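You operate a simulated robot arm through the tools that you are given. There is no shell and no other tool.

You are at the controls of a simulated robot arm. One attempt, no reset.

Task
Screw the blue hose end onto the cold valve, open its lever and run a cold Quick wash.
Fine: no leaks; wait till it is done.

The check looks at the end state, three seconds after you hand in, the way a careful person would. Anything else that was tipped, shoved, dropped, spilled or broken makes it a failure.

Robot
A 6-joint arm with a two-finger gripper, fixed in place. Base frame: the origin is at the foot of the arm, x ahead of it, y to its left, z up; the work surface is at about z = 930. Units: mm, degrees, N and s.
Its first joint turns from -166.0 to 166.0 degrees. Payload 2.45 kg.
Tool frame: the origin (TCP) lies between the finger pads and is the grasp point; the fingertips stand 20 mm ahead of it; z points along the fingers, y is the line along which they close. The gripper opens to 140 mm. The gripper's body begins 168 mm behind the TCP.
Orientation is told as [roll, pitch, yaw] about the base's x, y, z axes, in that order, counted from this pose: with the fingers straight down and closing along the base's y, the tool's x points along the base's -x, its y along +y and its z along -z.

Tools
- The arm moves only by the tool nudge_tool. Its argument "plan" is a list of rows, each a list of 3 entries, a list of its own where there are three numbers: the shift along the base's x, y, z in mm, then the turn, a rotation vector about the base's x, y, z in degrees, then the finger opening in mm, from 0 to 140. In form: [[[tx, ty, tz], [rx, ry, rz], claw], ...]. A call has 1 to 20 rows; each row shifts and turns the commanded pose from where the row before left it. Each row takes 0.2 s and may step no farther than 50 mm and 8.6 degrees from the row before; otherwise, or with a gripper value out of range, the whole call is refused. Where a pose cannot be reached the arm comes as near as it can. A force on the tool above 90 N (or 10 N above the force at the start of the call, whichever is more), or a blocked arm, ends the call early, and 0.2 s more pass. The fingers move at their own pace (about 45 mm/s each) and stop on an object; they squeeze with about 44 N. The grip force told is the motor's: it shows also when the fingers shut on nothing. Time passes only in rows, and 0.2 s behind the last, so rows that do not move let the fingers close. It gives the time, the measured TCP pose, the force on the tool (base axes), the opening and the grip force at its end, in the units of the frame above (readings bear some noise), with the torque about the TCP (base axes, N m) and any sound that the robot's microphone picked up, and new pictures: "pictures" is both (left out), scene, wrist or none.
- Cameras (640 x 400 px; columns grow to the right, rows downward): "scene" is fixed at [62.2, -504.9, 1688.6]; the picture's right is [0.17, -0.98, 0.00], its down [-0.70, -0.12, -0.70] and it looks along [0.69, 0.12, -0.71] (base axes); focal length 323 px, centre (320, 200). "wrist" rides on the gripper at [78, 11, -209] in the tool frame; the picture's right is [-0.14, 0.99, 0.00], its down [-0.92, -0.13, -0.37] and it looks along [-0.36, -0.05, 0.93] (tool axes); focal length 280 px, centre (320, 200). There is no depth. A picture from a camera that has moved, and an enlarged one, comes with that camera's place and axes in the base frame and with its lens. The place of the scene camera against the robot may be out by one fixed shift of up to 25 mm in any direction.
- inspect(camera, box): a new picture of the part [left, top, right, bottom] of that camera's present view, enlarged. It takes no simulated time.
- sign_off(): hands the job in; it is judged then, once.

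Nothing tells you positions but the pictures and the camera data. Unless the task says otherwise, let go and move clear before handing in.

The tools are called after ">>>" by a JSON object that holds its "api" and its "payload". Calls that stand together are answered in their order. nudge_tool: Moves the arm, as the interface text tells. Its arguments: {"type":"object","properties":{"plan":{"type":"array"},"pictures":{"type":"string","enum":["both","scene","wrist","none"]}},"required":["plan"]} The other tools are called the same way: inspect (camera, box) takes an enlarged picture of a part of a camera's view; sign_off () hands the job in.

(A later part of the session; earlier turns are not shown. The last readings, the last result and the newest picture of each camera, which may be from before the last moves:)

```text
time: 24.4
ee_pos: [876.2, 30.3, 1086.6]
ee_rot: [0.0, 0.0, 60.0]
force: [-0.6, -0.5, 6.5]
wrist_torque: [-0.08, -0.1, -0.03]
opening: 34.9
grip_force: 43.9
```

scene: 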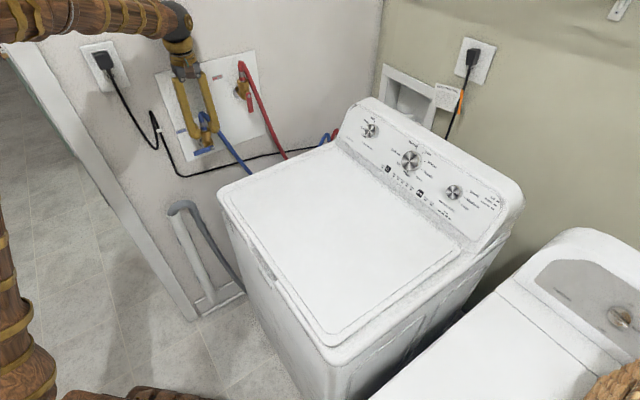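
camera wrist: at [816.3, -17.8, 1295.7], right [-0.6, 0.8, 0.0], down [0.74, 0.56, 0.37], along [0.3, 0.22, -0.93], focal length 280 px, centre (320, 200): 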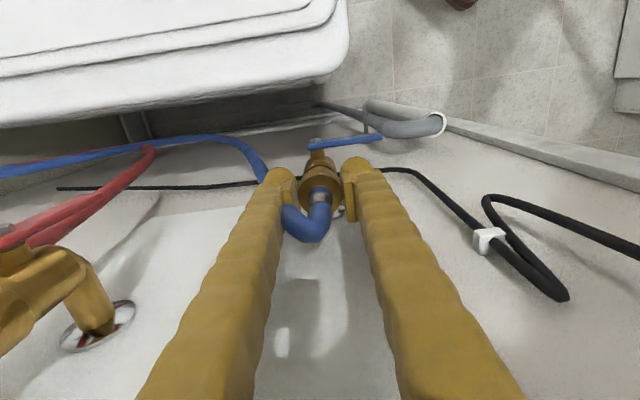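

>>> {"api": "nudge_tool", "payload": {"plan": [[[0, 0, -0.5], [0, 0, 0], 30], [[0, 0, 0], [0, 0, 0], 30]], "pictures": "none"}}

>>> {"api": "nudge_tool", "payload": {"plan": [[[0, 0, -0.5], [0, 0, 0], 30], [[0, 0, 0], [0, 0, 0], 30]]}}

>>> {"api": "inspect", "payload": {"camera": "scene", "box": [175, 105, 235, 155]}}

>>> {"api": "inspect", "payload": {"camera": "wrist", "box": [260, 110, 400, 250]}}

```text
time: 25.0
ee_pos: [876.7, 28.2, 1084.9]
ee_rot: [0.0, 0.0, 60.0]
force: [0.4, 0.3, -1.2]
wrist_torque: [0.01, -0.04, 0.0]
opening: 34.9
grip_force: 43.8
```

```text
time: 25.6
ee_pos: [876.7, 28.5, 1085.0]
ee_rot: [0.0, 0.0, 60.0]
force: [-0.2, -2.9, 0.8]
wrist_torque: [-0.1, 0.0, -0.03]
opening: 34.9
grip_force: 44.8
camera wrist: at [829.3, -33.3, 1293.6], right [-0.79, 0.61, 0.0], down [0.57, 0.73, 0.37], along [0.23, 0.29, -0.93], focal length 280 px, centre (320, 200)
```

scene: 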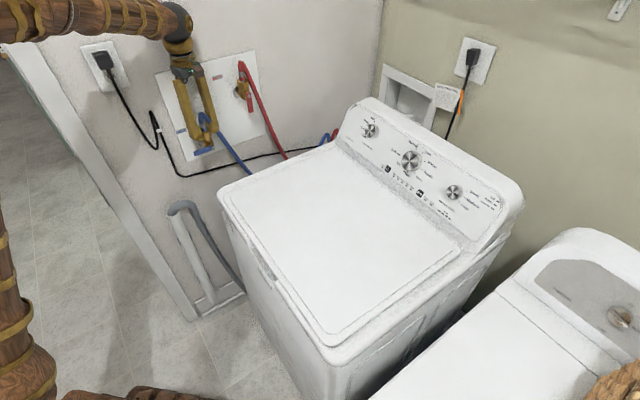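
wrist: 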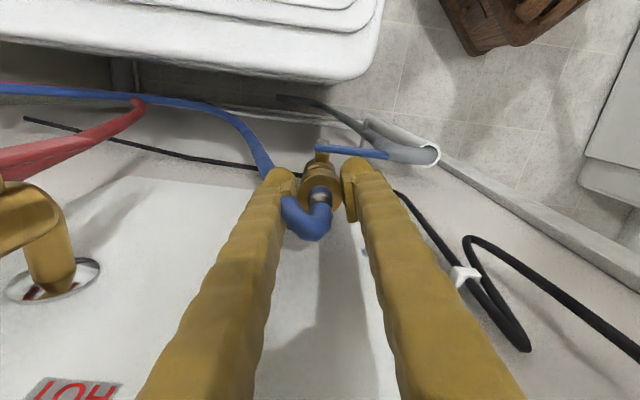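

```text
8.00 times, centred on (205, 130) of scene
camera zoom: at [62.2, -504.9, 1688.6], right [0.17, -0.98, 0.0], down [-0.7, -0.12, -0.7], along [0.69, 0.12, -0.71], focal length 2583 px, centre (1240, 760)
```

zoom: 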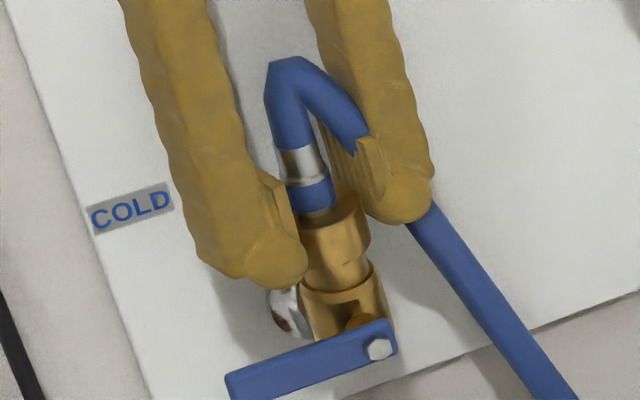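

```text
2.86 times, centred on (330, 180) of wrist
camera zoom: at [829.3, -33.3, 1293.6], right [-0.79, 0.61, 0.0], down [0.57, 0.73, 0.37], along [0.23, 0.29, -0.93], focal length 801 px, centre (291, 257)
```

zoom: 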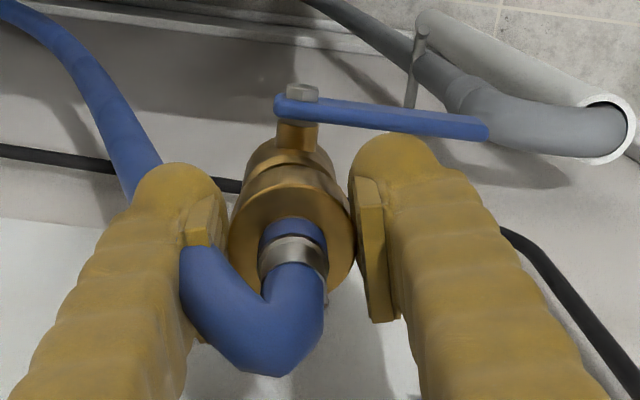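

The vertical force dropped away, so the nut has slipped over the outlet rim. I'll keep lowering gently.

>>> {"api": "nudge_tool", "payload": {"plan": [[[0, 0, -0.7], [0, 0, 0], 30], [[0, 0, -0.7], [0, 0, 0], 30], [[0, 0, 0], [0, 0, 0], 30]], "pictures": "none"}}

>>> {"api": "nudge_tool", "payload": {"plan": [[[0, 0, -0.7], [0, 0, 0], 30], [[0, 0, -0.7], [0, 0, 0], 30], [[0, 0, 0], [0, 0, 0], 30]], "pictures": "none"}}

```text
time: 26.4
ee_pos: [876.9, 29.3, 1082.9]
ee_rot: [0.0, 0.0, 60.0]
force: [0.4, -20.6, 4.3]
wrist_torque: [-0.5, 0.0, -0.05]
opening: 35.1
grip_force: 43.8
```

```text
time: 27.2
ee_pos: [877.3, 29.5, 1082.1]
ee_rot: [0.0, 0.0, 60.1]
force: [8.6, -32.1, 8.4]
wrist_torque: [-0.75, -0.17, 0.05]
opening: 34.9
grip_force: 44.2
```

>>> {"api": "nudge_tool", "payload": {"plan": [[[0.2, -0.7, 0], [0, 0, 0], 30], [[0.2, -0.6, 0], [0, 0, 0], 30], [[0, 0, 0], [0, 0, 0], 30]], "pictures": "none"}}

>>> {"api": "nudge_tool", "payload": {"plan": [[[0, 0, -0.7], [0, 0, 0], 30], [[0, 0, -0.5], [0, 0, 0], 30], [[0, 0, 0], [0, 0, 0], 30]], "pictures": "none"}}

```text
time: 28.0
ee_pos: [877.6, 30.7, 1082.9]
ee_rot: [0.0, 0.0, 60.0]
force: [-0.5, -9.6, -4.0]
wrist_torque: [-0.18, 0.0, -0.02]
opening: 34.9
grip_force: 43.8
```

```text
time: 28.8
ee_pos: [877.5, 30.1, 1081.7]
ee_rot: [-0.1, 0.0, 60.1]
force: [5.8, -0.9, 0.5]
wrist_torque: [-0.06, -0.1, 0.05]
opening: 34.9
grip_force: 44.1
```

>>> {"api": "nudge_tool", "payload": {"plan": [[[0.2, 0, -0.7], [0, 0, 0], 30], [[0.2, 0, -0.7], [0, 0, 0], 30], [[0, 0, 0], [0, 0, 0], 30]], "pictures": "none"}}

>>> {"api": "nudge_tool", "payload": {"plan": [[[0, 0, -0.7], [0, 0, 0], 30], [[0, 0, -0.7], [0, 0, 0], 30], [[0, 0, 0], [0, 0, 0], 30]], "pictures": "none"}}

```text
time: 29.6
ee_pos: [877.1, 27.9, 1079.9]
ee_rot: [0.0, 0.0, 60.0]
force: [0.1, 1.2, -1.6]
wrist_torque: [0.03, -0.03, -0.01]
opening: 34.8
grip_force: 44.2
```

```text
time: 30.4
ee_pos: [877.4, 29.3, 1078.4]
ee_rot: [0.0, 0.0, 60.0]
force: [1.1, -1.0, -1.0]
wrist_torque: [0.0, -0.02, -0.01]
opening: 34.7
grip_force: 44.0
```

>>> {"api": "nudge_tool", "payload": {"plan": [[[0, 0, -0.8], [0, 0, 0], 30], [[0, 0, -0.8], [0, 0, 0], 30], [[0, 0, 0], [0, 0, 0], 30]], "pictures": "none"}}

>>> {"api": "nudge_tool", "payload": {"plan": [[[0, 0, -0.8], [0, 0, 0], 30], [[0, 0, -0.8], [0, 0, 0], 30], [[0, 0, 0], [0, 0, 0], 30]]}}

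>>> {"api": "inspect", "payload": {"camera": "scene", "box": [175, 105, 235, 155]}}

```text
time: 31.2
ee_pos: [877.2, 29.3, 1077.2]
ee_rot: [0.0, 0.0, 60.1]
force: [1.2, 8.6, 2.1]
wrist_torque: [0.2, -0.08, -0.01]
opening: 34.9
grip_force: 44.5
```

```text
time: 32.0
ee_pos: [877.5, 29.2, 1075.3]
ee_rot: [0.0, 0.0, 60.0]
force: [-1.8, 8.3, 1.0]
wrist_torque: [0.23, 0.06, -0.01]
opening: 34.9
grip_force: 44.2
camera wrist: at [830.0, -34.0, 1284.1], right [-0.79, 0.61, 0.0], down [0.57, 0.73, 0.37], along [0.23, 0.29, -0.93], focal length 280 px, centre (320, 200)
```

scene: 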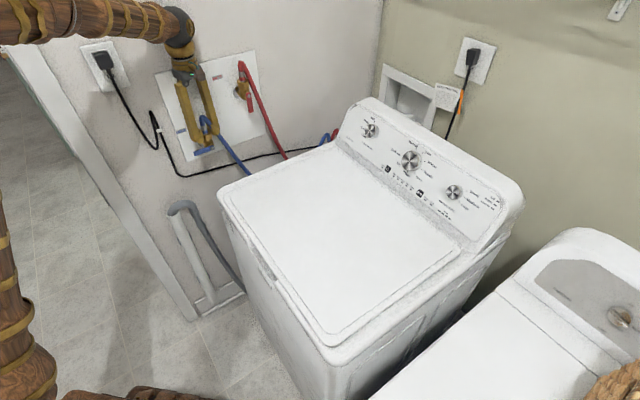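
wrist: 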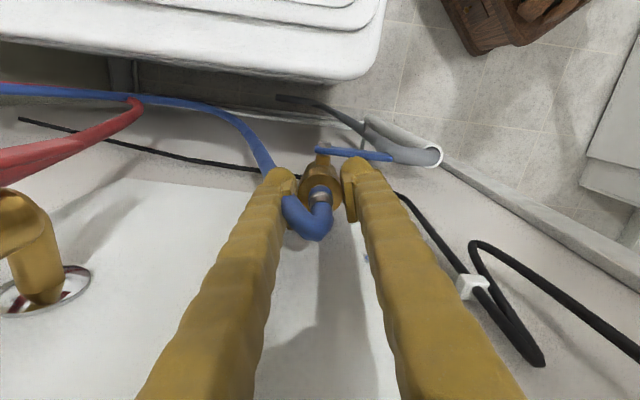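

```text
8.00 times, centred on (205, 130) of scene
camera zoom: at [62.2, -504.9, 1688.6], right [0.17, -0.98, 0.0], down [-0.7, -0.12, -0.7], along [0.69, 0.12, -0.71], focal length 2583 px, centre (1240, 760)
```

zoom: 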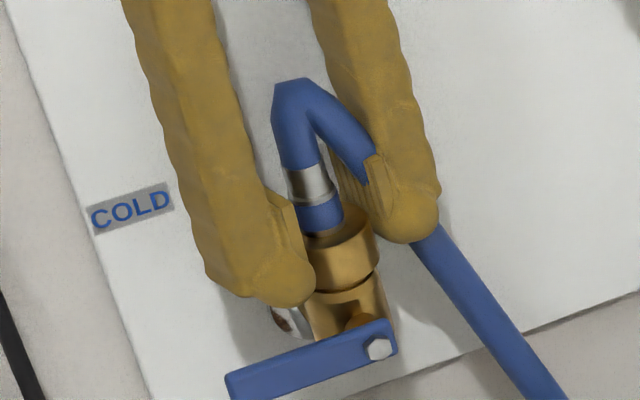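

The nut has slid most of the way down, with only a few millimetres left to the collar. I'll lower until it seats.

>>> {"api": "nudge_tool", "payload": {"plan": [[[0, 0.3, -0.7], [0, 0, 0], 30], [[0, 0, -0.7], [0, 0, 0], 30], [[0, 0, 0], [0, 0, 0], 30]], "pictures": "none"}}

>>> {"api": "nudge_tool", "payload": {"plan": [[[0, 0, -0.7], [0, 0, 0], 30], [[0, 0, -0.7], [0, 0, 0], 30], [[0, 0, 0], [0, 0, 0], 30]], "pictures": "none"}}

```text
time: 32.8
ee_pos: [877.5, 27.6, 1075.1]
ee_rot: [0.0, 0.0, 60.0]
force: [-3.9, 4.2, -1.2]
wrist_torque: [0.32, -0.07, 0.02]
opening: 34.9
grip_force: 44.0
```

```text
time: 33.6
ee_pos: [876.6, 29.1, 1074.1]
ee_rot: [0.0, 0.0, 60.0]
force: [12.1, -4.4, 0.6]
wrist_torque: [0.02, -0.18, -0.01]
opening: 34.8
grip_force: 44.2
```

>>> {"api": "nudge_tool", "payload": {"plan": [[[0.2, -0.25, -0.3], [0, 0, -6.7], 30], [[0.2, -0.25, -0.2], [0, 0, -6.7], 30], [[0.2, -0.25, -0.1], [0, 0, -6.7], 30], [[0.2, -0.25, -0.1], [0, 0, -6.7], 30], [[0.25, -0.25, -0.1], [0, 0, -6.7], 30], [[0.25, -0.25, -0.1], [0, 0, -6.7], 30]], "pictures": "none"}}

>>> {"api": "inspect", "payload": {"camera": "scene", "box": [175, 105, 235, 155]}}

```text
time: 35.0
ee_pos: [878.4, 30.0, 1072.8]
ee_rot: [0.1, 0.1, 19.7]
force: [-36.2, 29.9, 12.8]
wrist_torque: [0.4, 0.49, 0.03]
opening: 34.9
grip_force: 44.3
```

```text
8.00 times, centred on (205, 130) of scene
camera zoom: at [62.2, -504.9, 1688.6], right [0.17, -0.98, 0.0], down [-0.7, -0.12, -0.7], along [0.69, 0.12, -0.71], focal length 2583 px, centre (1240, 760)
```

zoom: 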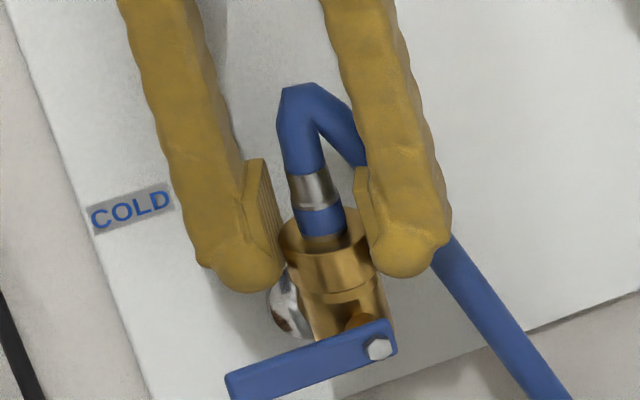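

The side force shows the nut axis is at the TCP itself, so my offset compensation was wrong. I'll undo it and test for engagement.

>>> {"api": "nudge_tool", "payload": {"plan": [[[-0.7, 0.7, 0], [0, 0, 0], 30], [[-0.6, 0.7, 0], [0, 0, 0], 30], [[0, 0, 0], [0, 0, 0], 30]], "pictures": "none"}}

>>> {"api": "nudge_tool", "payload": {"plan": [[[0, 0, 0.7], [0, 0, 0], 30], [[0, 0, 0.7], [0, 0, 0], 30], [[0, 0, 0], [0, 0, 0], 30]], "pictures": "none"}}

```text
time: 35.8
ee_pos: [877.6, 29.3, 1072.2]
ee_rot: [0.0, -0.1, 19.9]
force: [-4.5, 41.2, 1.4]
wrist_torque: [0.29, 0.44, 0.0]
opening: 35.0
grip_force: 43.8
```

```text
time: 36.6
ee_pos: [877.0, 30.1, 1073.7]
ee_rot: [0.0, 0.1, 19.8]
force: [-5.2, 51.6, -1.9]
wrist_torque: [0.61, -0.22, 0.04]
opening: 35.0
grip_force: 43.8
```

>>> {"api": "nudge_tool", "payload": {"plan": [[[0, 0.5, 0], [0, 0, 0], 30], [[0, 0.5, 0], [0, 0, 0], 30], [[0, 0, 0], [0, 0, 0], 30]], "pictures": "none"}}

>>> {"api": "nudge_tool", "payload": {"plan": [[[0, 0, 0], [0, 0, 0], 30]]}}

>>> {"api": "inspect", "payload": {"camera": "wrist", "box": [260, 110, 400, 250]}}

>>> {"api": "inspect", "payload": {"camera": "scene", "box": [175, 105, 235, 155]}}

```text
time: 37.4
ee_pos: [877.3, 29.2, 1075.7]
ee_rot: [0.1, 0.0, 19.9]
force: [-14.7, 35.1, -3.6]
wrist_torque: [0.42, -0.05, 0.02]
opening: 35.0
grip_force: 44.3
```

```text
time: 37.8
ee_pos: [877.6, 29.4, 1073.7]
ee_rot: [0.0, 0.1, 19.7]
force: [-17.6, 30.1, -3.6]
wrist_torque: [0.32, 0.13, 0.03]
opening: 34.9
grip_force: 43.5
camera wrist: at [801.4, 13.1, 1282.8], right [-0.21, 0.98, 0.0], down [0.91, 0.19, 0.37], along [0.36, 0.08, -0.93], focal length 280 px, centre (320, 200)
```

scene: 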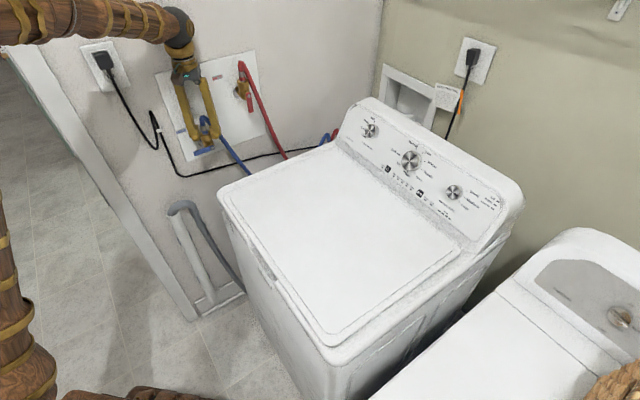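
wrist: 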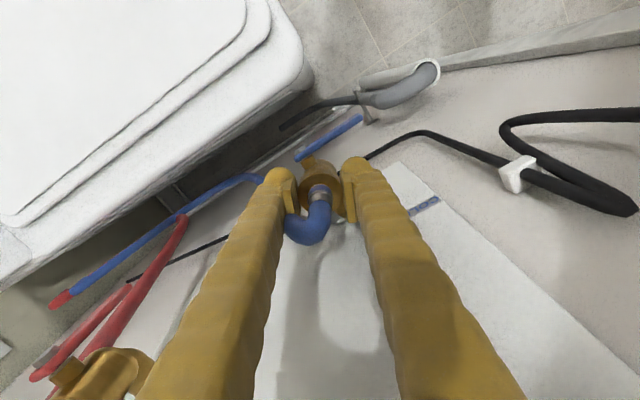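

```text
2.86 times, centred on (330, 180) of wrist
camera zoom: at [801.4, 13.1, 1282.8], right [-0.21, 0.98, 0.0], down [0.91, 0.19, 0.37], along [0.36, 0.08, -0.93], focal length 801 px, centre (291, 257)
```

zoom: 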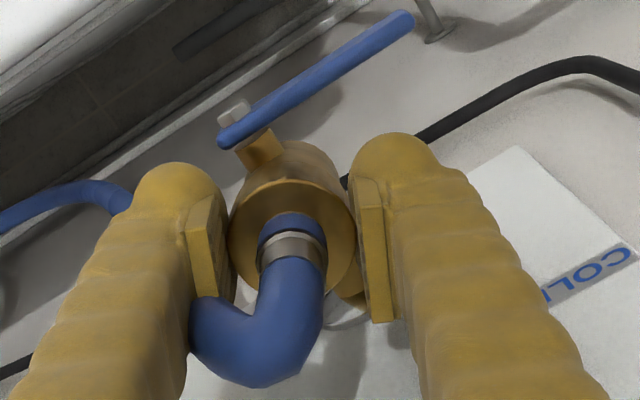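

```text
8.00 times, centred on (205, 130) of scene
camera zoom: at [62.2, -504.9, 1688.6], right [0.17, -0.98, 0.0], down [-0.7, -0.12, -0.7], along [0.69, 0.12, -0.71], focal length 2583 px, centre (1240, 760)
```

zoom: 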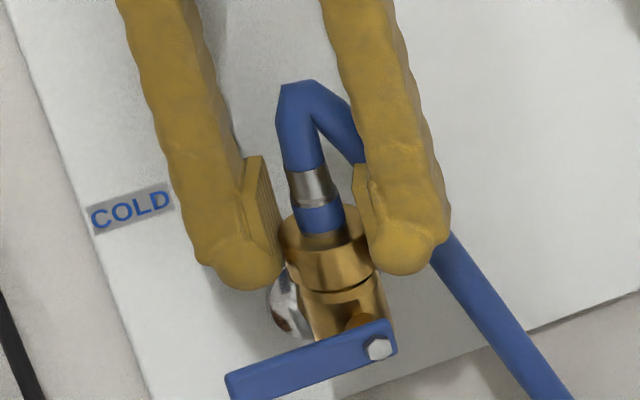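

The nut now sits loosely around the outlet. I'll let it settle and self-centre, then regrip at the start of a clockwise stroke.

>>> {"api": "nudge_tool", "payload": {"plan": [[[0, 0, 0], [0, 0, 0], 40], [[0, 0, 0], [0, 0, 0], 48], [[0, 0, 0], [0, 0, 0], 54], [[0, 0, 0], [0, 0, 0], 54], [[0, 0, 0], [0, 0, 0], 54]]}}

>>> {"api": "inspect", "payload": {"camera": "wrist", "box": [260, 110, 400, 250]}}

>>> {"api": "inspect", "payload": {"camera": "scene", "box": [175, 105, 235, 155]}}

```text
time: 39.0
ee_pos: [878.8, 29.7, 1073.5]
ee_rot: [0.0, 0.0, 19.8]
force: [0.4, 0.1, -0.8]
wrist_torque: [0.02, -0.01, 0.02]
opening: 53.8
grip_force: 0.1
camera wrist: at [801.6, 12.9, 1282.9], right [-0.21, 0.98, 0.0], down [0.91, 0.19, 0.37], along [0.36, 0.08, -0.93], focal length 280 px, centre (320, 200)
```

scene: 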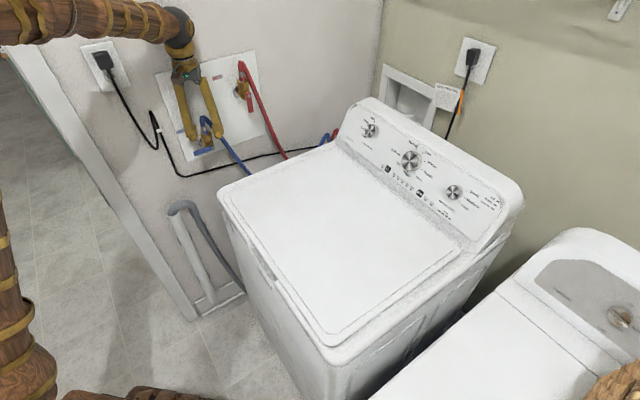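
wrist: 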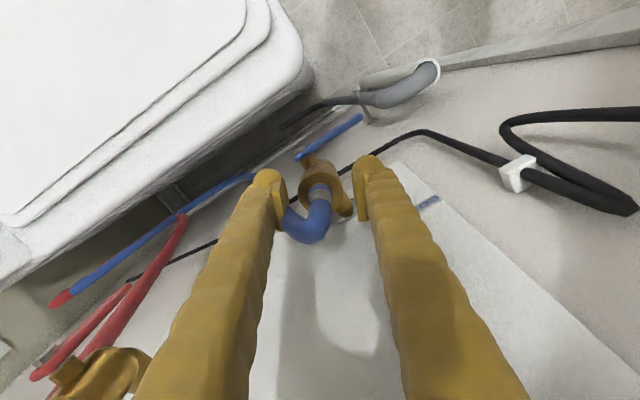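

```text
2.86 times, centred on (330, 180) of wrist
camera zoom: at [801.6, 12.9, 1282.9], right [-0.21, 0.98, 0.0], down [0.91, 0.19, 0.37], along [0.36, 0.08, -0.93], focal length 801 px, centre (291, 257)
```

zoom: 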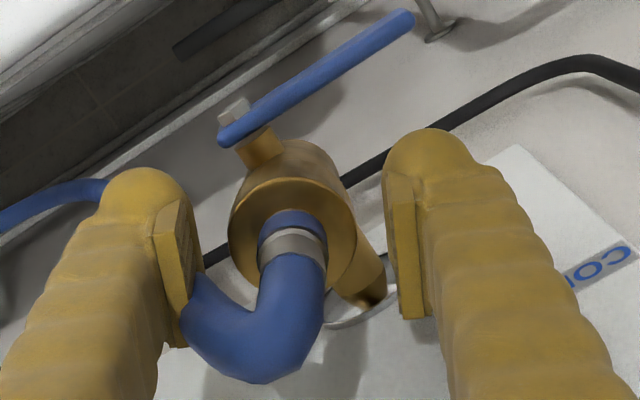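

```text
8.00 times, centred on (205, 130) of scene
camera zoom: at [62.2, -504.9, 1688.6], right [0.17, -0.98, 0.0], down [-0.7, -0.12, -0.7], along [0.69, 0.12, -0.71], focal length 2583 px, centre (1240, 760)
```

zoom: 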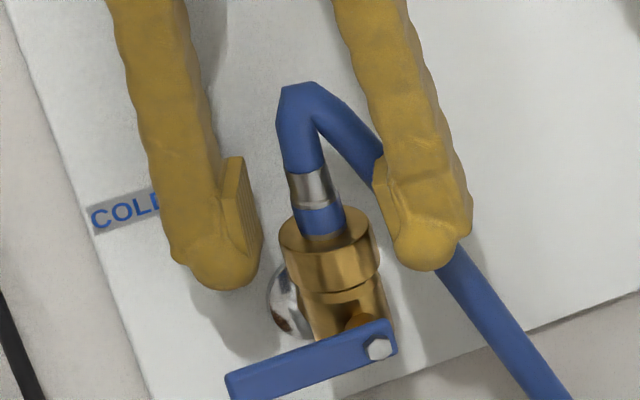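

The side force pointed exactly across the valve's inlet pipe, so a fingertip had touched that pipe, not the nut. I'll grip the nut about 9 mm higher so the tips clear the pipe, and start from yaw 70.

>>> {"api": "nudge_tool", "payload": {"plan": [[[0, 0, 4], [0, 0, 0], 54], [[0, 0, 5], [0, 0, 0], 54], [[0, 0, 0], [0, 0, 8.4], 54], [[0, 0, 0], [0, 0, 8.4], 54], [[0, 0, 0], [0, 0, 8.4], 54], [[0, 0, 0], [0, 0, 8.4], 54], [[0, 0, 0], [0, 0, 8.4], 54], [[0, 0, 0], [0, 0, 8.2], 54], [[0, 0, 0], [0, 0, 0], 54]]}}

>>> {"api": "inspect", "payload": {"camera": "wrist", "box": [260, 110, 400, 250]}}

>>> {"api": "inspect", "payload": {"camera": "scene", "box": [175, 105, 235, 155]}}

```text
time: 41.0
ee_pos: [876.2, 29.0, 1082.5]
ee_rot: [0.0, 0.0, 70.1]
force: [0.8, 0.5, 0.4]
wrist_torque: [0.0, -0.05, -0.02]
opening: 54.1
grip_force: 0.0
camera wrist: at [841.2, -40.1, 1290.9], right [-0.88, 0.47, 0.0], down [0.43, 0.82, 0.37], along [0.17, 0.33, -0.93], focal length 280 px, centre (320, 200)
```

scene: 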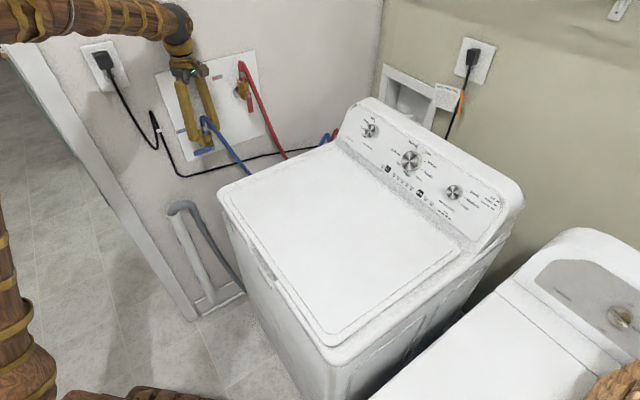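
wrist: 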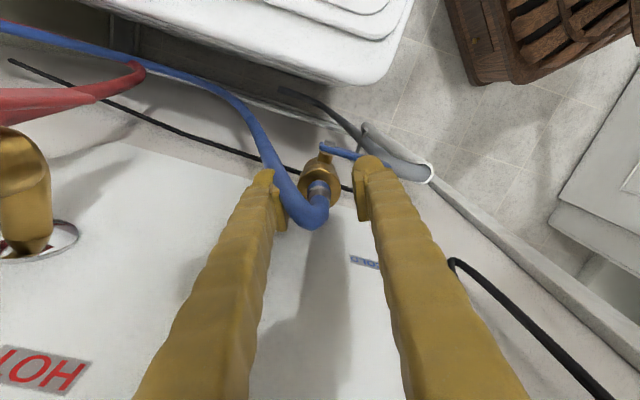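

```text
2.86 times, centred on (330, 180) of wrist
camera zoom: at [841.2, -40.1, 1290.9], right [-0.88, 0.47, 0.0], down [0.43, 0.82, 0.37], along [0.17, 0.33, -0.93], focal length 801 px, centre (291, 257)
```

zoom: 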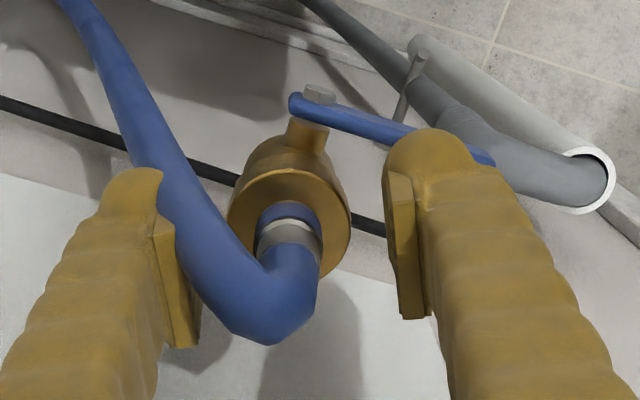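

```text
8.00 times, centred on (205, 130) of scene
camera zoom: at [62.2, -504.9, 1688.6], right [0.17, -0.98, 0.0], down [-0.7, -0.12, -0.7], along [0.69, 0.12, -0.71], focal length 2583 px, centre (1240, 760)
```

zoom: 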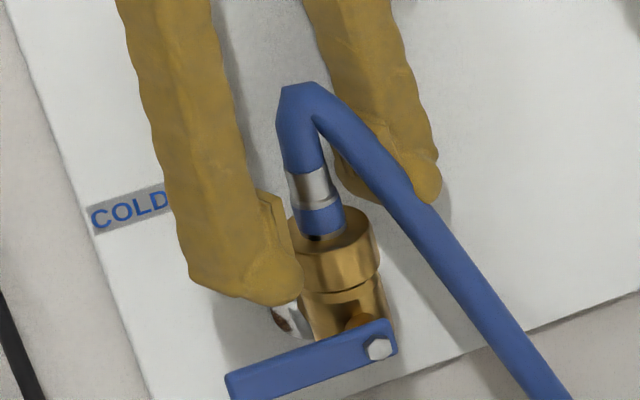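

Comparing the two yaw views, the nut axis is about 2 mm in +y from the TCP (and the wrist camera has a fixed bias of about 5 mm along tool x). I'll recentre, close and make a clockwise stroke.

>>> {"api": "nudge_tool", "payload": {"plan": [[[0, 2, 0], [0, 0, 0], 54], [[0, 0, 0], [0, 0, 0], 44], [[0, 0, 0], [0, 0, 0], 34], [[0, 0, 0], [0, 0, 0], 30], [[0, 0, 0], [0, 0, 0], 30]], "pictures": "none"}}

>>> {"api": "nudge_tool", "payload": {"plan": [[[0, 0, 0], [0, 0, -7], 30], [[0, 0, 0], [0, 0, -7], 30], [[0, 0, 0], [0, 0, -7], 30], [[0, 0, 0], [0, 0, 0], 30]], "pictures": "none"}}

```text
time: 42.2
ee_pos: [877.1, 32.0, 1085.2]
ee_rot: [-0.2, -0.1, 70.0]
force: [5.6, -1.5, 49.1]
wrist_torque: [-0.46, -0.94, 0.01]
opening: 33.3
grip_force: 2.2
```

```text
time: 43.2
ee_pos: [878.1, 31.7, 1083.8]
ee_rot: [-0.2, -0.2, 48.9]
force: [12.5, 5.0, 83.0]
wrist_torque: [-1.09, -1.28, -0.01]
opening: 32.8
grip_force: 2.2
```

The grip is slipping off the nut's top edge: vertical force is high and the opening has gone below the nut's diameter. I'll open at once and check.

>>> {"api": "nudge_tool", "payload": {"plan": [[[0, 0, 0], [0, 0, 0], 42], [[0, 0, 0], [0, 0, 0], 52], [[0, 0, 0], [0, 0, 0], 54], [[0, 0, 0], [0, 0, 0], 54]]}}

>>> {"api": "inspect", "payload": {"camera": "wrist", "box": [260, 110, 400, 250]}}

>>> {"api": "inspect", "payload": {"camera": "scene", "box": [175, 105, 235, 155]}}

```text
time: 44.2
ee_pos: [877.2, 32.6, 1082.7]
ee_rot: [-0.1, -0.2, 49.0]
force: [-11.0, 22.1, 78.0]
wrist_torque: [-0.76, -0.98, 0.05]
opening: 37.9
grip_force: 0.1
camera wrist: at [817.7, -19.5, 1291.9], right [-0.66, 0.75, 0.0], down [0.7, 0.61, 0.37], along [0.28, 0.24, -0.93], focal length 280 px, centre (320, 200)
```

scene: 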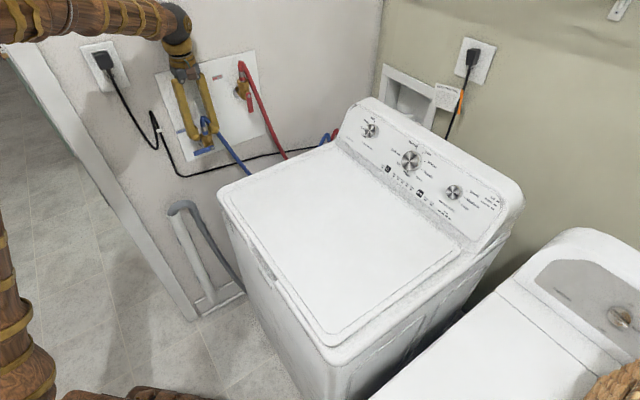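
wrist: 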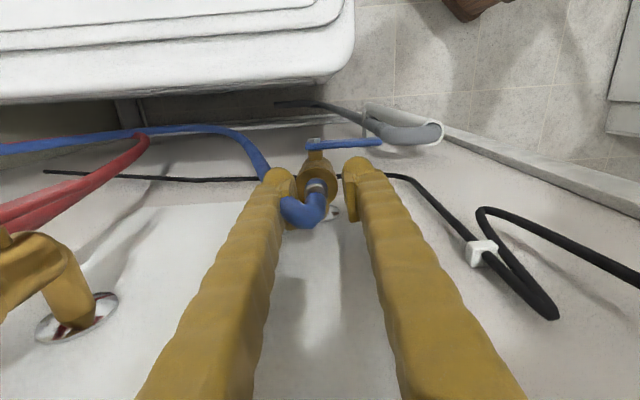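

```text
2.86 times, centred on (330, 180) of wrist
camera zoom: at [817.7, -19.5, 1291.9], right [-0.66, 0.75, 0.0], down [0.7, 0.61, 0.37], along [0.28, 0.24, -0.93], focal length 801 px, centre (291, 257)
```

zoom: 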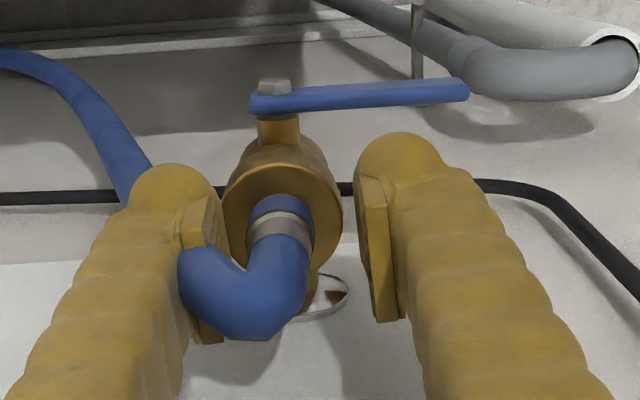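

```text
8.00 times, centred on (205, 130) of scene
camera zoom: at [62.2, -504.9, 1688.6], right [0.17, -0.98, 0.0], down [-0.7, -0.12, -0.7], along [0.69, 0.12, -0.71], focal length 2583 px, centre (1240, 760)
```

zoom: 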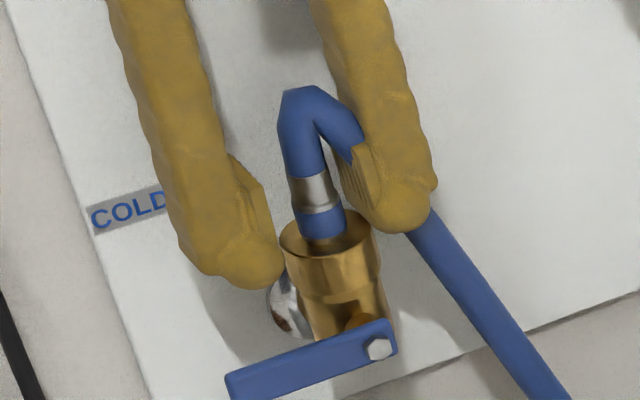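

A fingertip is resting on the nut's rim. I'll raise the tool straight up to free it.

>>> {"api": "nudge_tool", "payload": {"plan": [[[0, 0, 2], [0, 0, 0], 54], [[0, 0, 4], [0, 0, 0], 54], [[0, 0, 6], [0, 0, 0], 54], [[0, 0, 6], [0, 0, 0], 54]]}}

>>> {"api": "inspect", "payload": {"camera": "wrist", "box": [260, 110, 400, 250]}}

>>> {"api": "inspect", "payload": {"camera": "scene", "box": [175, 105, 235, 155]}}

```text
time: 45.2
ee_pos: [877.2, 31.4, 1101.6]
ee_rot: [0.1, 0.1, 49.0]
force: [-0.3, -0.8, -0.6]
wrist_torque: [0.0, 0.03, -0.04]
opening: 54.2
grip_force: 0.0
camera wrist: at [818.0, -20.6, 1310.6], right [-0.66, 0.75, 0.0], down [0.7, 0.61, 0.37], along [0.28, 0.24, -0.93], focal length 280 px, centre (320, 200)
```

scene: 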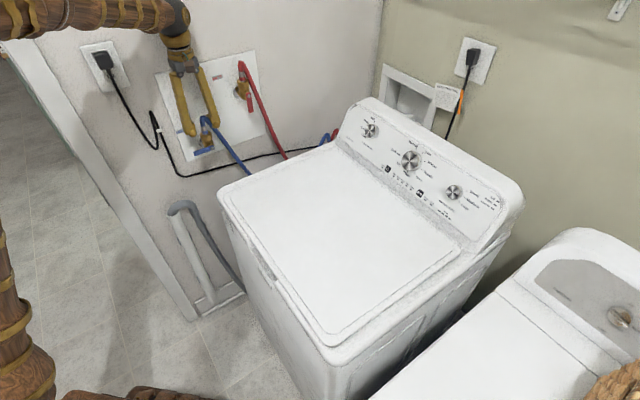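
wrist: 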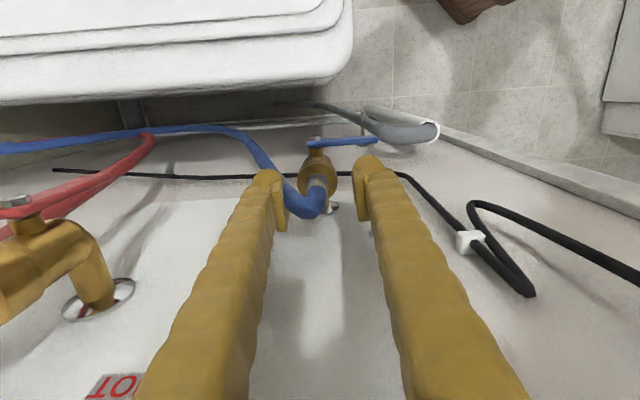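

```text
2.86 times, centred on (330, 180) of wrist
camera zoom: at [818.0, -20.6, 1310.6], right [-0.66, 0.75, 0.0], down [0.7, 0.61, 0.37], along [0.28, 0.24, -0.93], focal length 801 px, centre (291, 257)
```

zoom: 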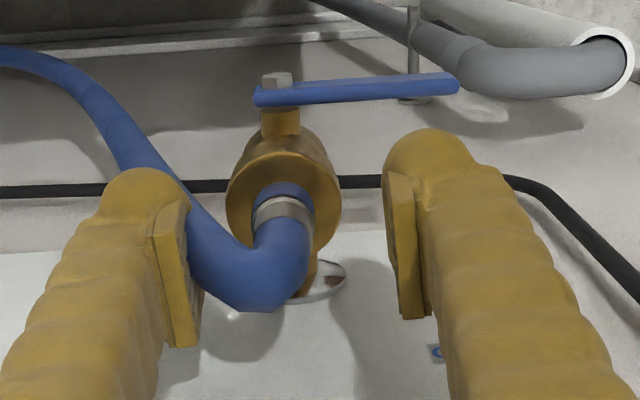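

```text
8.00 times, centred on (205, 130) of scene
camera zoom: at [62.2, -504.9, 1688.6], right [0.17, -0.98, 0.0], down [-0.7, -0.12, -0.7], along [0.69, 0.12, -0.71], focal length 2583 px, centre (1240, 760)
```

zoom: 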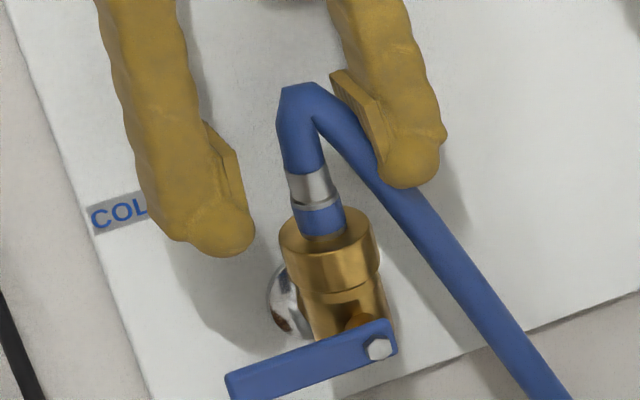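

The nut is still seated round the outlet, with its axis at about (877.3, 31). I'll tilt the tool 15° away from the wall so the wall-side finger corners clear the pipe and long strokes are possible, then lower onto the nut.

>>> {"api": "nudge_tool", "payload": {"plan": [[[0, -0.4, 0], [0, 0, -4], 54], [[0, 0, 0], [5.3, -5.3, 0], 54], [[0, 0, 0], [5.3, -5.3, 0], 54], [[0, 0, 0], [0, 0, 8], 54], [[0, 0, 0], [0, 0, 8], 54], [[0, 0, 0], [0, 0, 8], 54], [[0, 0, 0], [0, 0, 8], 54], [[0, 0, 0], [0, 0, 0], 54]]}}

>>> {"api": "inspect", "payload": {"camera": "wrist", "box": [260, 110, 400, 250]}}

>>> {"api": "inspect", "payload": {"camera": "scene", "box": [175, 105, 235, 155]}}

```text
time: 47.0
ee_pos: [876.9, 31.4, 1099.7]
ee_rot: [0.0, -15.1, 77.1]
force: [0.2, 0.1, 0.1]
wrist_torque: [0.01, -0.01, 0.04]
opening: 54.0
grip_force: 0.1
camera wrist: at [838.7, -92.5, 1282.6], right [-0.94, 0.35, 0.04], down [0.3, 0.75, 0.59], along [0.18, 0.57, -0.8], focal length 280 px, centre (320, 200)
```

scene: 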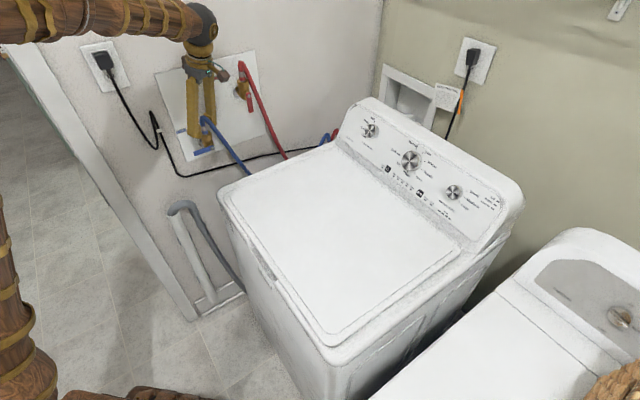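
wrist: 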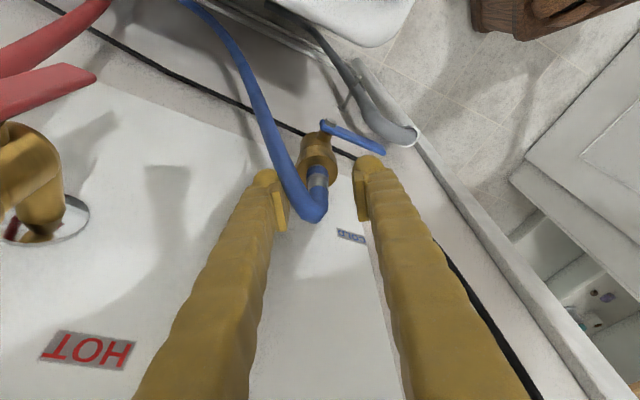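

```text
2.86 times, centred on (330, 180) of wrist
camera zoom: at [838.7, -92.5, 1282.6], right [-0.94, 0.35, 0.04], down [0.3, 0.75, 0.59], along [0.18, 0.57, -0.8], focal length 801 px, centre (291, 257)
```

zoom: 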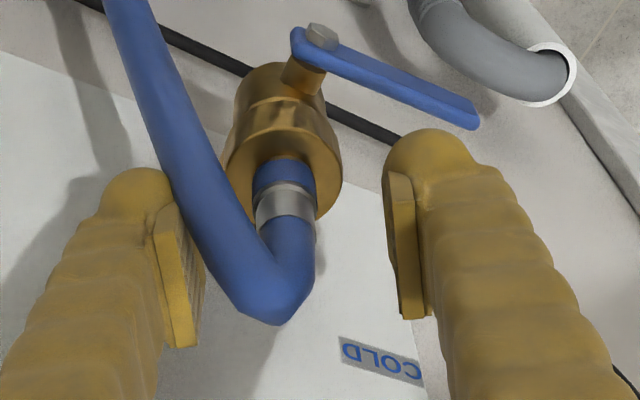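

```text
8.00 times, centred on (205, 130) of scene
camera zoom: at [62.2, -504.9, 1688.6], right [0.17, -0.98, 0.0], down [-0.7, -0.12, -0.7], along [0.69, 0.12, -0.71], focal length 2583 px, centre (1240, 760)
```

zoom: 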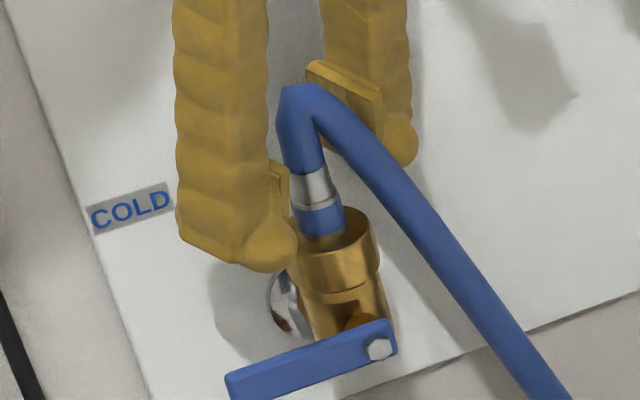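

>>> {"api": "nudge_tool", "payload": {"plan": [[[0.3, -0.3, -8], [0, 0, 0], 54], [[0, 0, -8], [0, 0, 0], 54], [[0, 0, -7], [0, 0, 0], 54], [[0, 0, 0], [0, 0, 0], 54]], "pictures": "none"}}

>>> {"api": "nudge_tool", "payload": {"plan": [[[0, 0, 0], [0, 0, 0], 44], [[0, 0, 0], [0, 0, 0], 36], [[0, 0, 0], [0, 0, 0], 30], [[0, 0, 0], [0, 0, 0], 30]]}}

>>> {"api": "inspect", "payload": {"camera": "scene", "box": [175, 105, 235, 155]}}

>>> {"api": "inspect", "payload": {"camera": "wrist", "box": [260, 110, 400, 250]}}

```text
time: 48.0
ee_pos: [877.1, 30.8, 1078.2]
ee_rot: [-0.1, -15.0, 77.0]
force: [-0.5, -0.4, 0.5]
wrist_torque: [0.04, 0.0, 0.01]
opening: 54.1
grip_force: 0.1
```

```text
time: 49.0
ee_pos: [877.2, 31.3, 1077.3]
ee_rot: [0.0, -14.9, 77.0]
force: [11.3, -2.4, 0.2]
wrist_torque: [0.02, -0.13, 0.01]
opening: 37.4
grip_force: 5.2
camera wrist: at [838.9, -92.2, 1259.4], right [-0.94, 0.35, 0.04], down [0.3, 0.75, 0.59], along [0.18, 0.57, -0.8], focal length 280 px, centre (320, 200)
```

scene: 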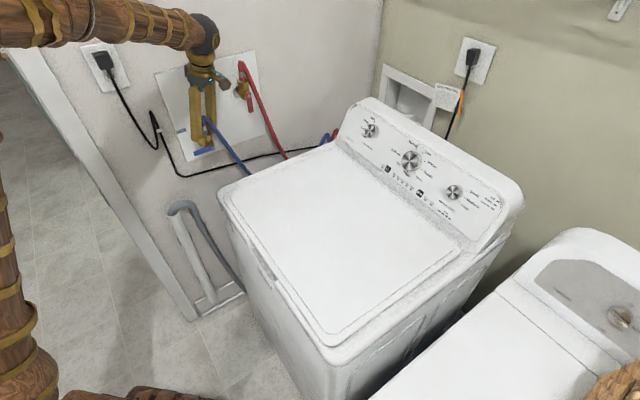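
wrist: 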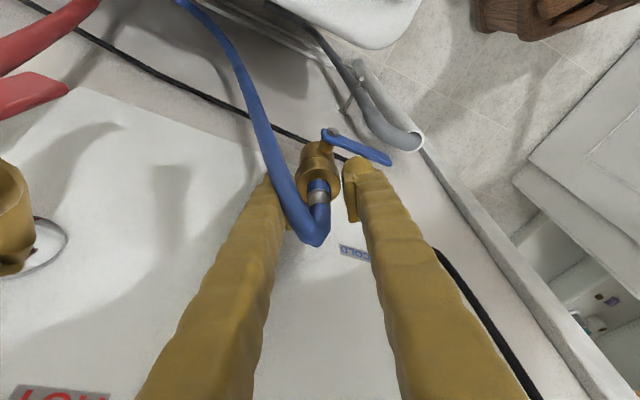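

```text
8.00 times, centred on (205, 130) of scene
camera zoom: at [62.2, -504.9, 1688.6], right [0.17, -0.98, 0.0], down [-0.7, -0.12, -0.7], along [0.69, 0.12, -0.71], focal length 2583 px, centre (1240, 760)
```

zoom: 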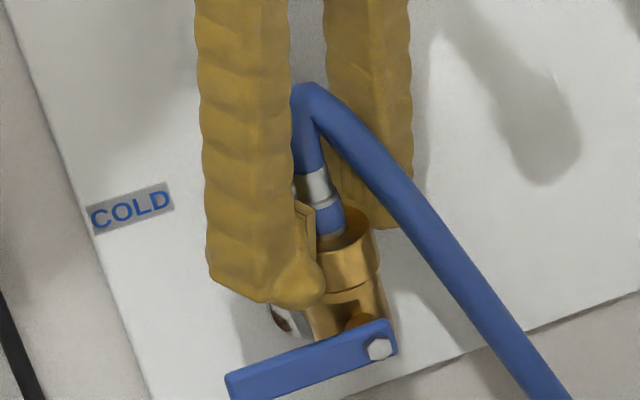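

```text
2.86 times, centred on (330, 180) of wrist
camera zoom: at [838.9, -92.2, 1259.4], right [-0.94, 0.35, 0.04], down [0.3, 0.75, 0.59], along [0.18, 0.57, -0.8], focal length 801 px, centre (291, 257)
```

zoom: 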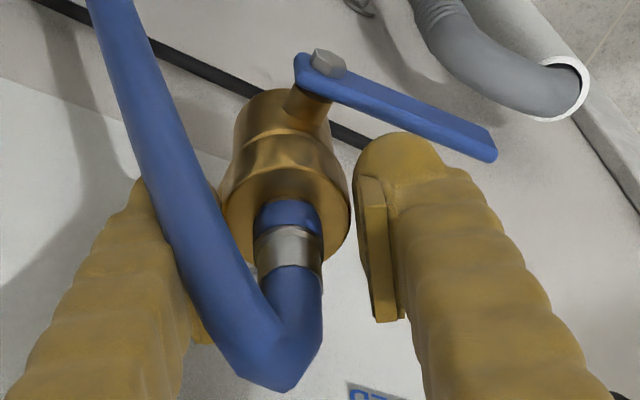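

>>> {"api": "nudge_tool", "payload": {"plan": [[[0.7, -0.1, 0], [0, 0, 0], 30], [[0, 0, 0], [0, 0, 0], 30], [[0, 0, 0], [0, 0, 0], 30]], "pictures": "none"}}

```text
time: 49.8
ee_pos: [878.5, 30.6, 1078.2]
ee_rot: [-0.1, -15.0, 77.1]
force: [4.8, -3.1, 1.4]
wrist_torque: [-0.02, -0.02, 0.01]
opening: 35.3
grip_force: 43.6
```

The grip is firm at 35.3 mm with low side load. I'll turn clockwise.

>>> {"api": "nudge_tool", "payload": {"plan": [[[0, 0, 0], [0, 0, -8], 30], [[0, 0, 0], [0, 0, -8], 30], [[0, 0, 0], [0, 0, -8], 30], [[0, 0, 0], [0, 0, -8], 30]], "pictures": "none"}}

>>> {"api": "inspect", "payload": {"camera": "scene", "box": [175, 105, 235, 155]}}

```text
time: 50.8
ee_pos: [879.9, 31.3, 1077.6]
ee_rot: [0.0, -15.0, 45.0]
force: [23.3, 5.1, 2.1]
wrist_torque: [0.15, -0.49, 0.03]
opening: 35.2
grip_force: 44.1
```

```text
8.00 times, centred on (205, 130) of scene
camera zoom: at [62.2, -504.9, 1688.6], right [0.17, -0.98, 0.0], down [-0.7, -0.12, -0.7], along [0.69, 0.12, -0.71], focal length 2583 px, centre (1240, 760)
```

zoom: 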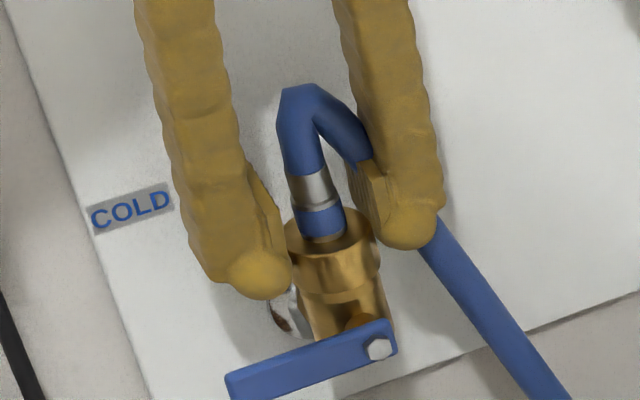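

>>> {"api": "nudge_tool", "payload": {"plan": [[[0.6, 0.1, 0], [0, 0, -8], 30], [[0.4, 0, 0], [0, 0, -8], 30], [[0, 0, 0], [0, 0, -8], 30]], "pictures": "none"}}

>>> {"api": "inspect", "payload": {"camera": "scene", "box": [175, 105, 235, 155]}}

```text
time: 51.6
ee_pos: [879.9, 30.4, 1076.9]
ee_rot: [-0.1, -15.0, 20.9]
force: [25.1, -23.9, 1.7]
wrist_torque: [-0.42, -0.52, 0.04]
opening: 35.2
grip_force: 44.0
```

```text
8.00 times, centred on (205, 130) of scene
camera zoom: at [62.2, -504.9, 1688.6], right [0.17, -0.98, 0.0], down [-0.7, -0.12, -0.7], along [0.69, 0.12, -0.71], focal length 2583 px, centre (1240, 760)
```

zoom: 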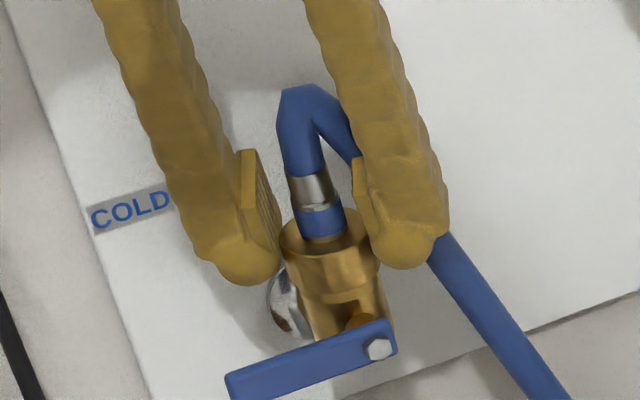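

The side forces during the turn put the true nut axis at about (877.4, 28.3). I'll release, recentre on it and swing back for the next stroke.

>>> {"api": "nudge_tool", "payload": {"plan": [[[0, 0, 0], [0, 0, 0], 42], [[0, 0, 0], [0, 0, 0], 50], [[0, 0, 0], [0, 0, 0], 54], [[-0.9, -1.3, 0], [0, 0, 8], 54], [[-0.9, -1.4, 0], [0, 0, 8], 54], [[0, 0, 0], [0, 0, 8], 54], [[0, 0, 0], [0, 0, 8], 54], [[0, 0, 0], [0, 0, 8], 54], [[0, 0, 0], [0, 0, 8], 54], [[0, 0, 0], [0, 0, 8], 54], [[0, 0, 0], [0, 0, 0], 54]], "pictures": "none"}}

>>> {"api": "inspect", "payload": {"camera": "wrist", "box": [260, 110, 400, 250]}}

>>> {"api": "inspect", "payload": {"camera": "scene", "box": [175, 105, 235, 155]}}

```text
time: 54.0
ee_pos: [877.4, 28.3, 1078.1]
ee_rot: [0.0, -15.0, 77.1]
force: [-1.2, 0.2, -0.3]
wrist_torque: [-0.01, 0.0, 0.03]
opening: 53.9
grip_force: 0.0
```

```text
2.86 times, centred on (330, 180) of wrist
camera zoom: at [838.7, -95.4, 1259.5], right [-0.94, 0.35, 0.04], down [0.3, 0.75, 0.59], along [0.18, 0.57, -0.8], focal length 801 px, centre (291, 257)
```

zoom: 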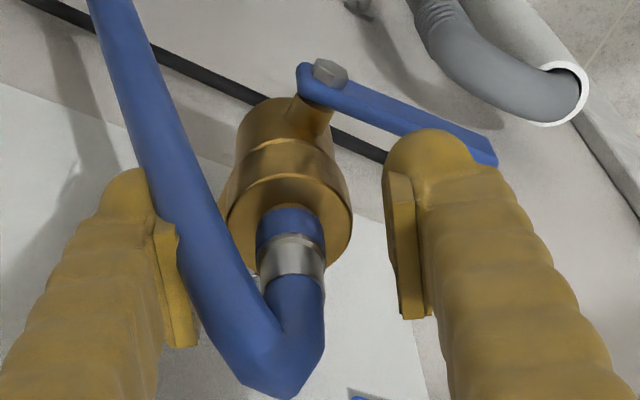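

```text
8.00 times, centred on (205, 130) of scene
camera zoom: at [62.2, -504.9, 1688.6], right [0.17, -0.98, 0.0], down [-0.7, -0.12, -0.7], along [0.69, 0.12, -0.71], focal length 2583 px, centre (1240, 760)
```

zoom: 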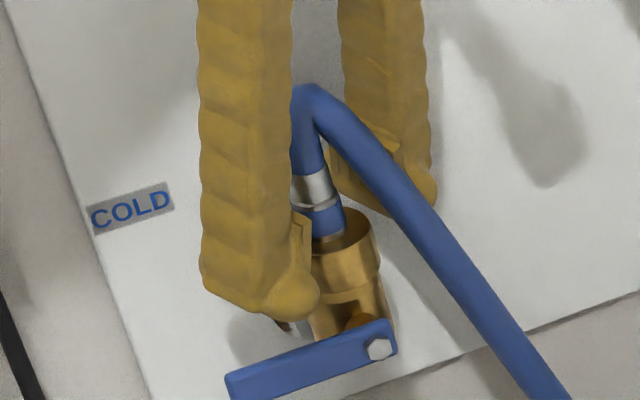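

>>> {"api": "nudge_tool", "payload": {"plan": [[[0, 0, 0], [0, 0, 0], 40], [[0, 0, 0], [0, 0, 0], 30], [[0, 0, 0], [0, 0, 0], 30], [[0, 0, 0], [0, 0, 0], 30]], "pictures": "none"}}

>>> {"api": "nudge_tool", "payload": {"plan": [[[0, 0, 0], [0, 0, -8], 30], [[0, 0, 0], [0, 0, -8], 30], [[0, 0, 0], [0, 0, -8], 30], [[0, 0, 0], [0, 0, -8], 30]], "pictures": "none"}}

>>> {"api": "nudge_tool", "payload": {"plan": [[[0, 0, 0], [0, 0, -8], 30], [[0, 0, 0], [0, 0, -8], 30], [[0, 0, 0], [0, 0, -8], 30]], "pictures": "none"}}

>>> {"api": "inspect", "payload": {"camera": "scene", "box": [175, 105, 235, 155]}}

```text
time: 55.0
ee_pos: [878.4, 28.8, 1078.7]
ee_rot: [0.0, -15.0, 77.0]
force: [12.4, -1.4, -0.4]
wrist_torque: [-0.02, -0.17, -0.03]
opening: 35.6
grip_force: 43.8
```

```text
time: 56.0
ee_pos: [877.4, 29.2, 1077.6]
ee_rot: [0.0, -15.0, 44.8]
force: [-6.0, 8.4, -0.5]
wrist_torque: [0.19, -0.05, 0.02]
opening: 35.2
grip_force: 44.2
```

```text
time: 56.8
ee_pos: [877.2, 29.3, 1076.7]
ee_rot: [0.1, -14.9, 21.0]
force: [-15.9, 25.4, -0.2]
wrist_torque: [0.29, -0.06, 0.03]
opening: 35.3
grip_force: 44.4
```

```text
8.00 times, centred on (205, 130) of scene
camera zoom: at [62.2, -504.9, 1688.6], right [0.17, -0.98, 0.0], down [-0.7, -0.12, -0.7], along [0.69, 0.12, -0.71], focal length 2583 px, centre (1240, 760)
```

zoom: 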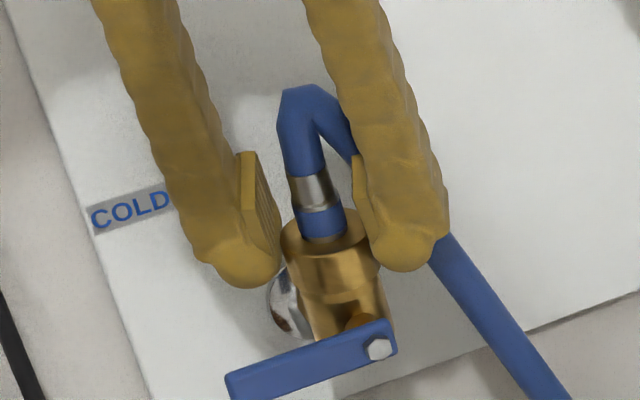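

The turning torque is tiny and the axis is now known to about 1 mm. I'll check for thread engagement with a small upward pull.

>>> {"api": "nudge_tool", "payload": {"plan": [[[-0.4, 0.6, 0], [0, 0, 0], 30], [[0, 0, 0.7], [0, 0, 0], 30], [[0, 0, 0.7], [0, 0, 0], 30], [[0, 0, 0], [0, 0, 0], 30]], "pictures": "none"}}

>>> {"api": "inspect", "payload": {"camera": "scene", "box": [175, 105, 235, 155]}}

```text
time: 57.8
ee_pos: [876.9, 29.4, 1079.0]
ee_rot: [0.0, -15.0, 20.9]
force: [8.8, 6.4, -19.4]
wrist_torque: [0.04, -0.32, -0.01]
opening: 35.6
grip_force: 43.7
```

```text
8.00 times, centred on (205, 130) of scene
camera zoom: at [62.2, -504.9, 1688.6], right [0.17, -0.98, 0.0], down [-0.7, -0.12, -0.7], along [0.69, 0.12, -0.71], focal length 2583 px, centre (1240, 760)
```

zoom: 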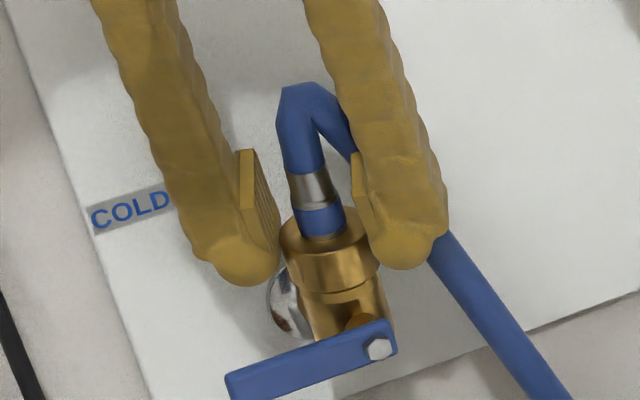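

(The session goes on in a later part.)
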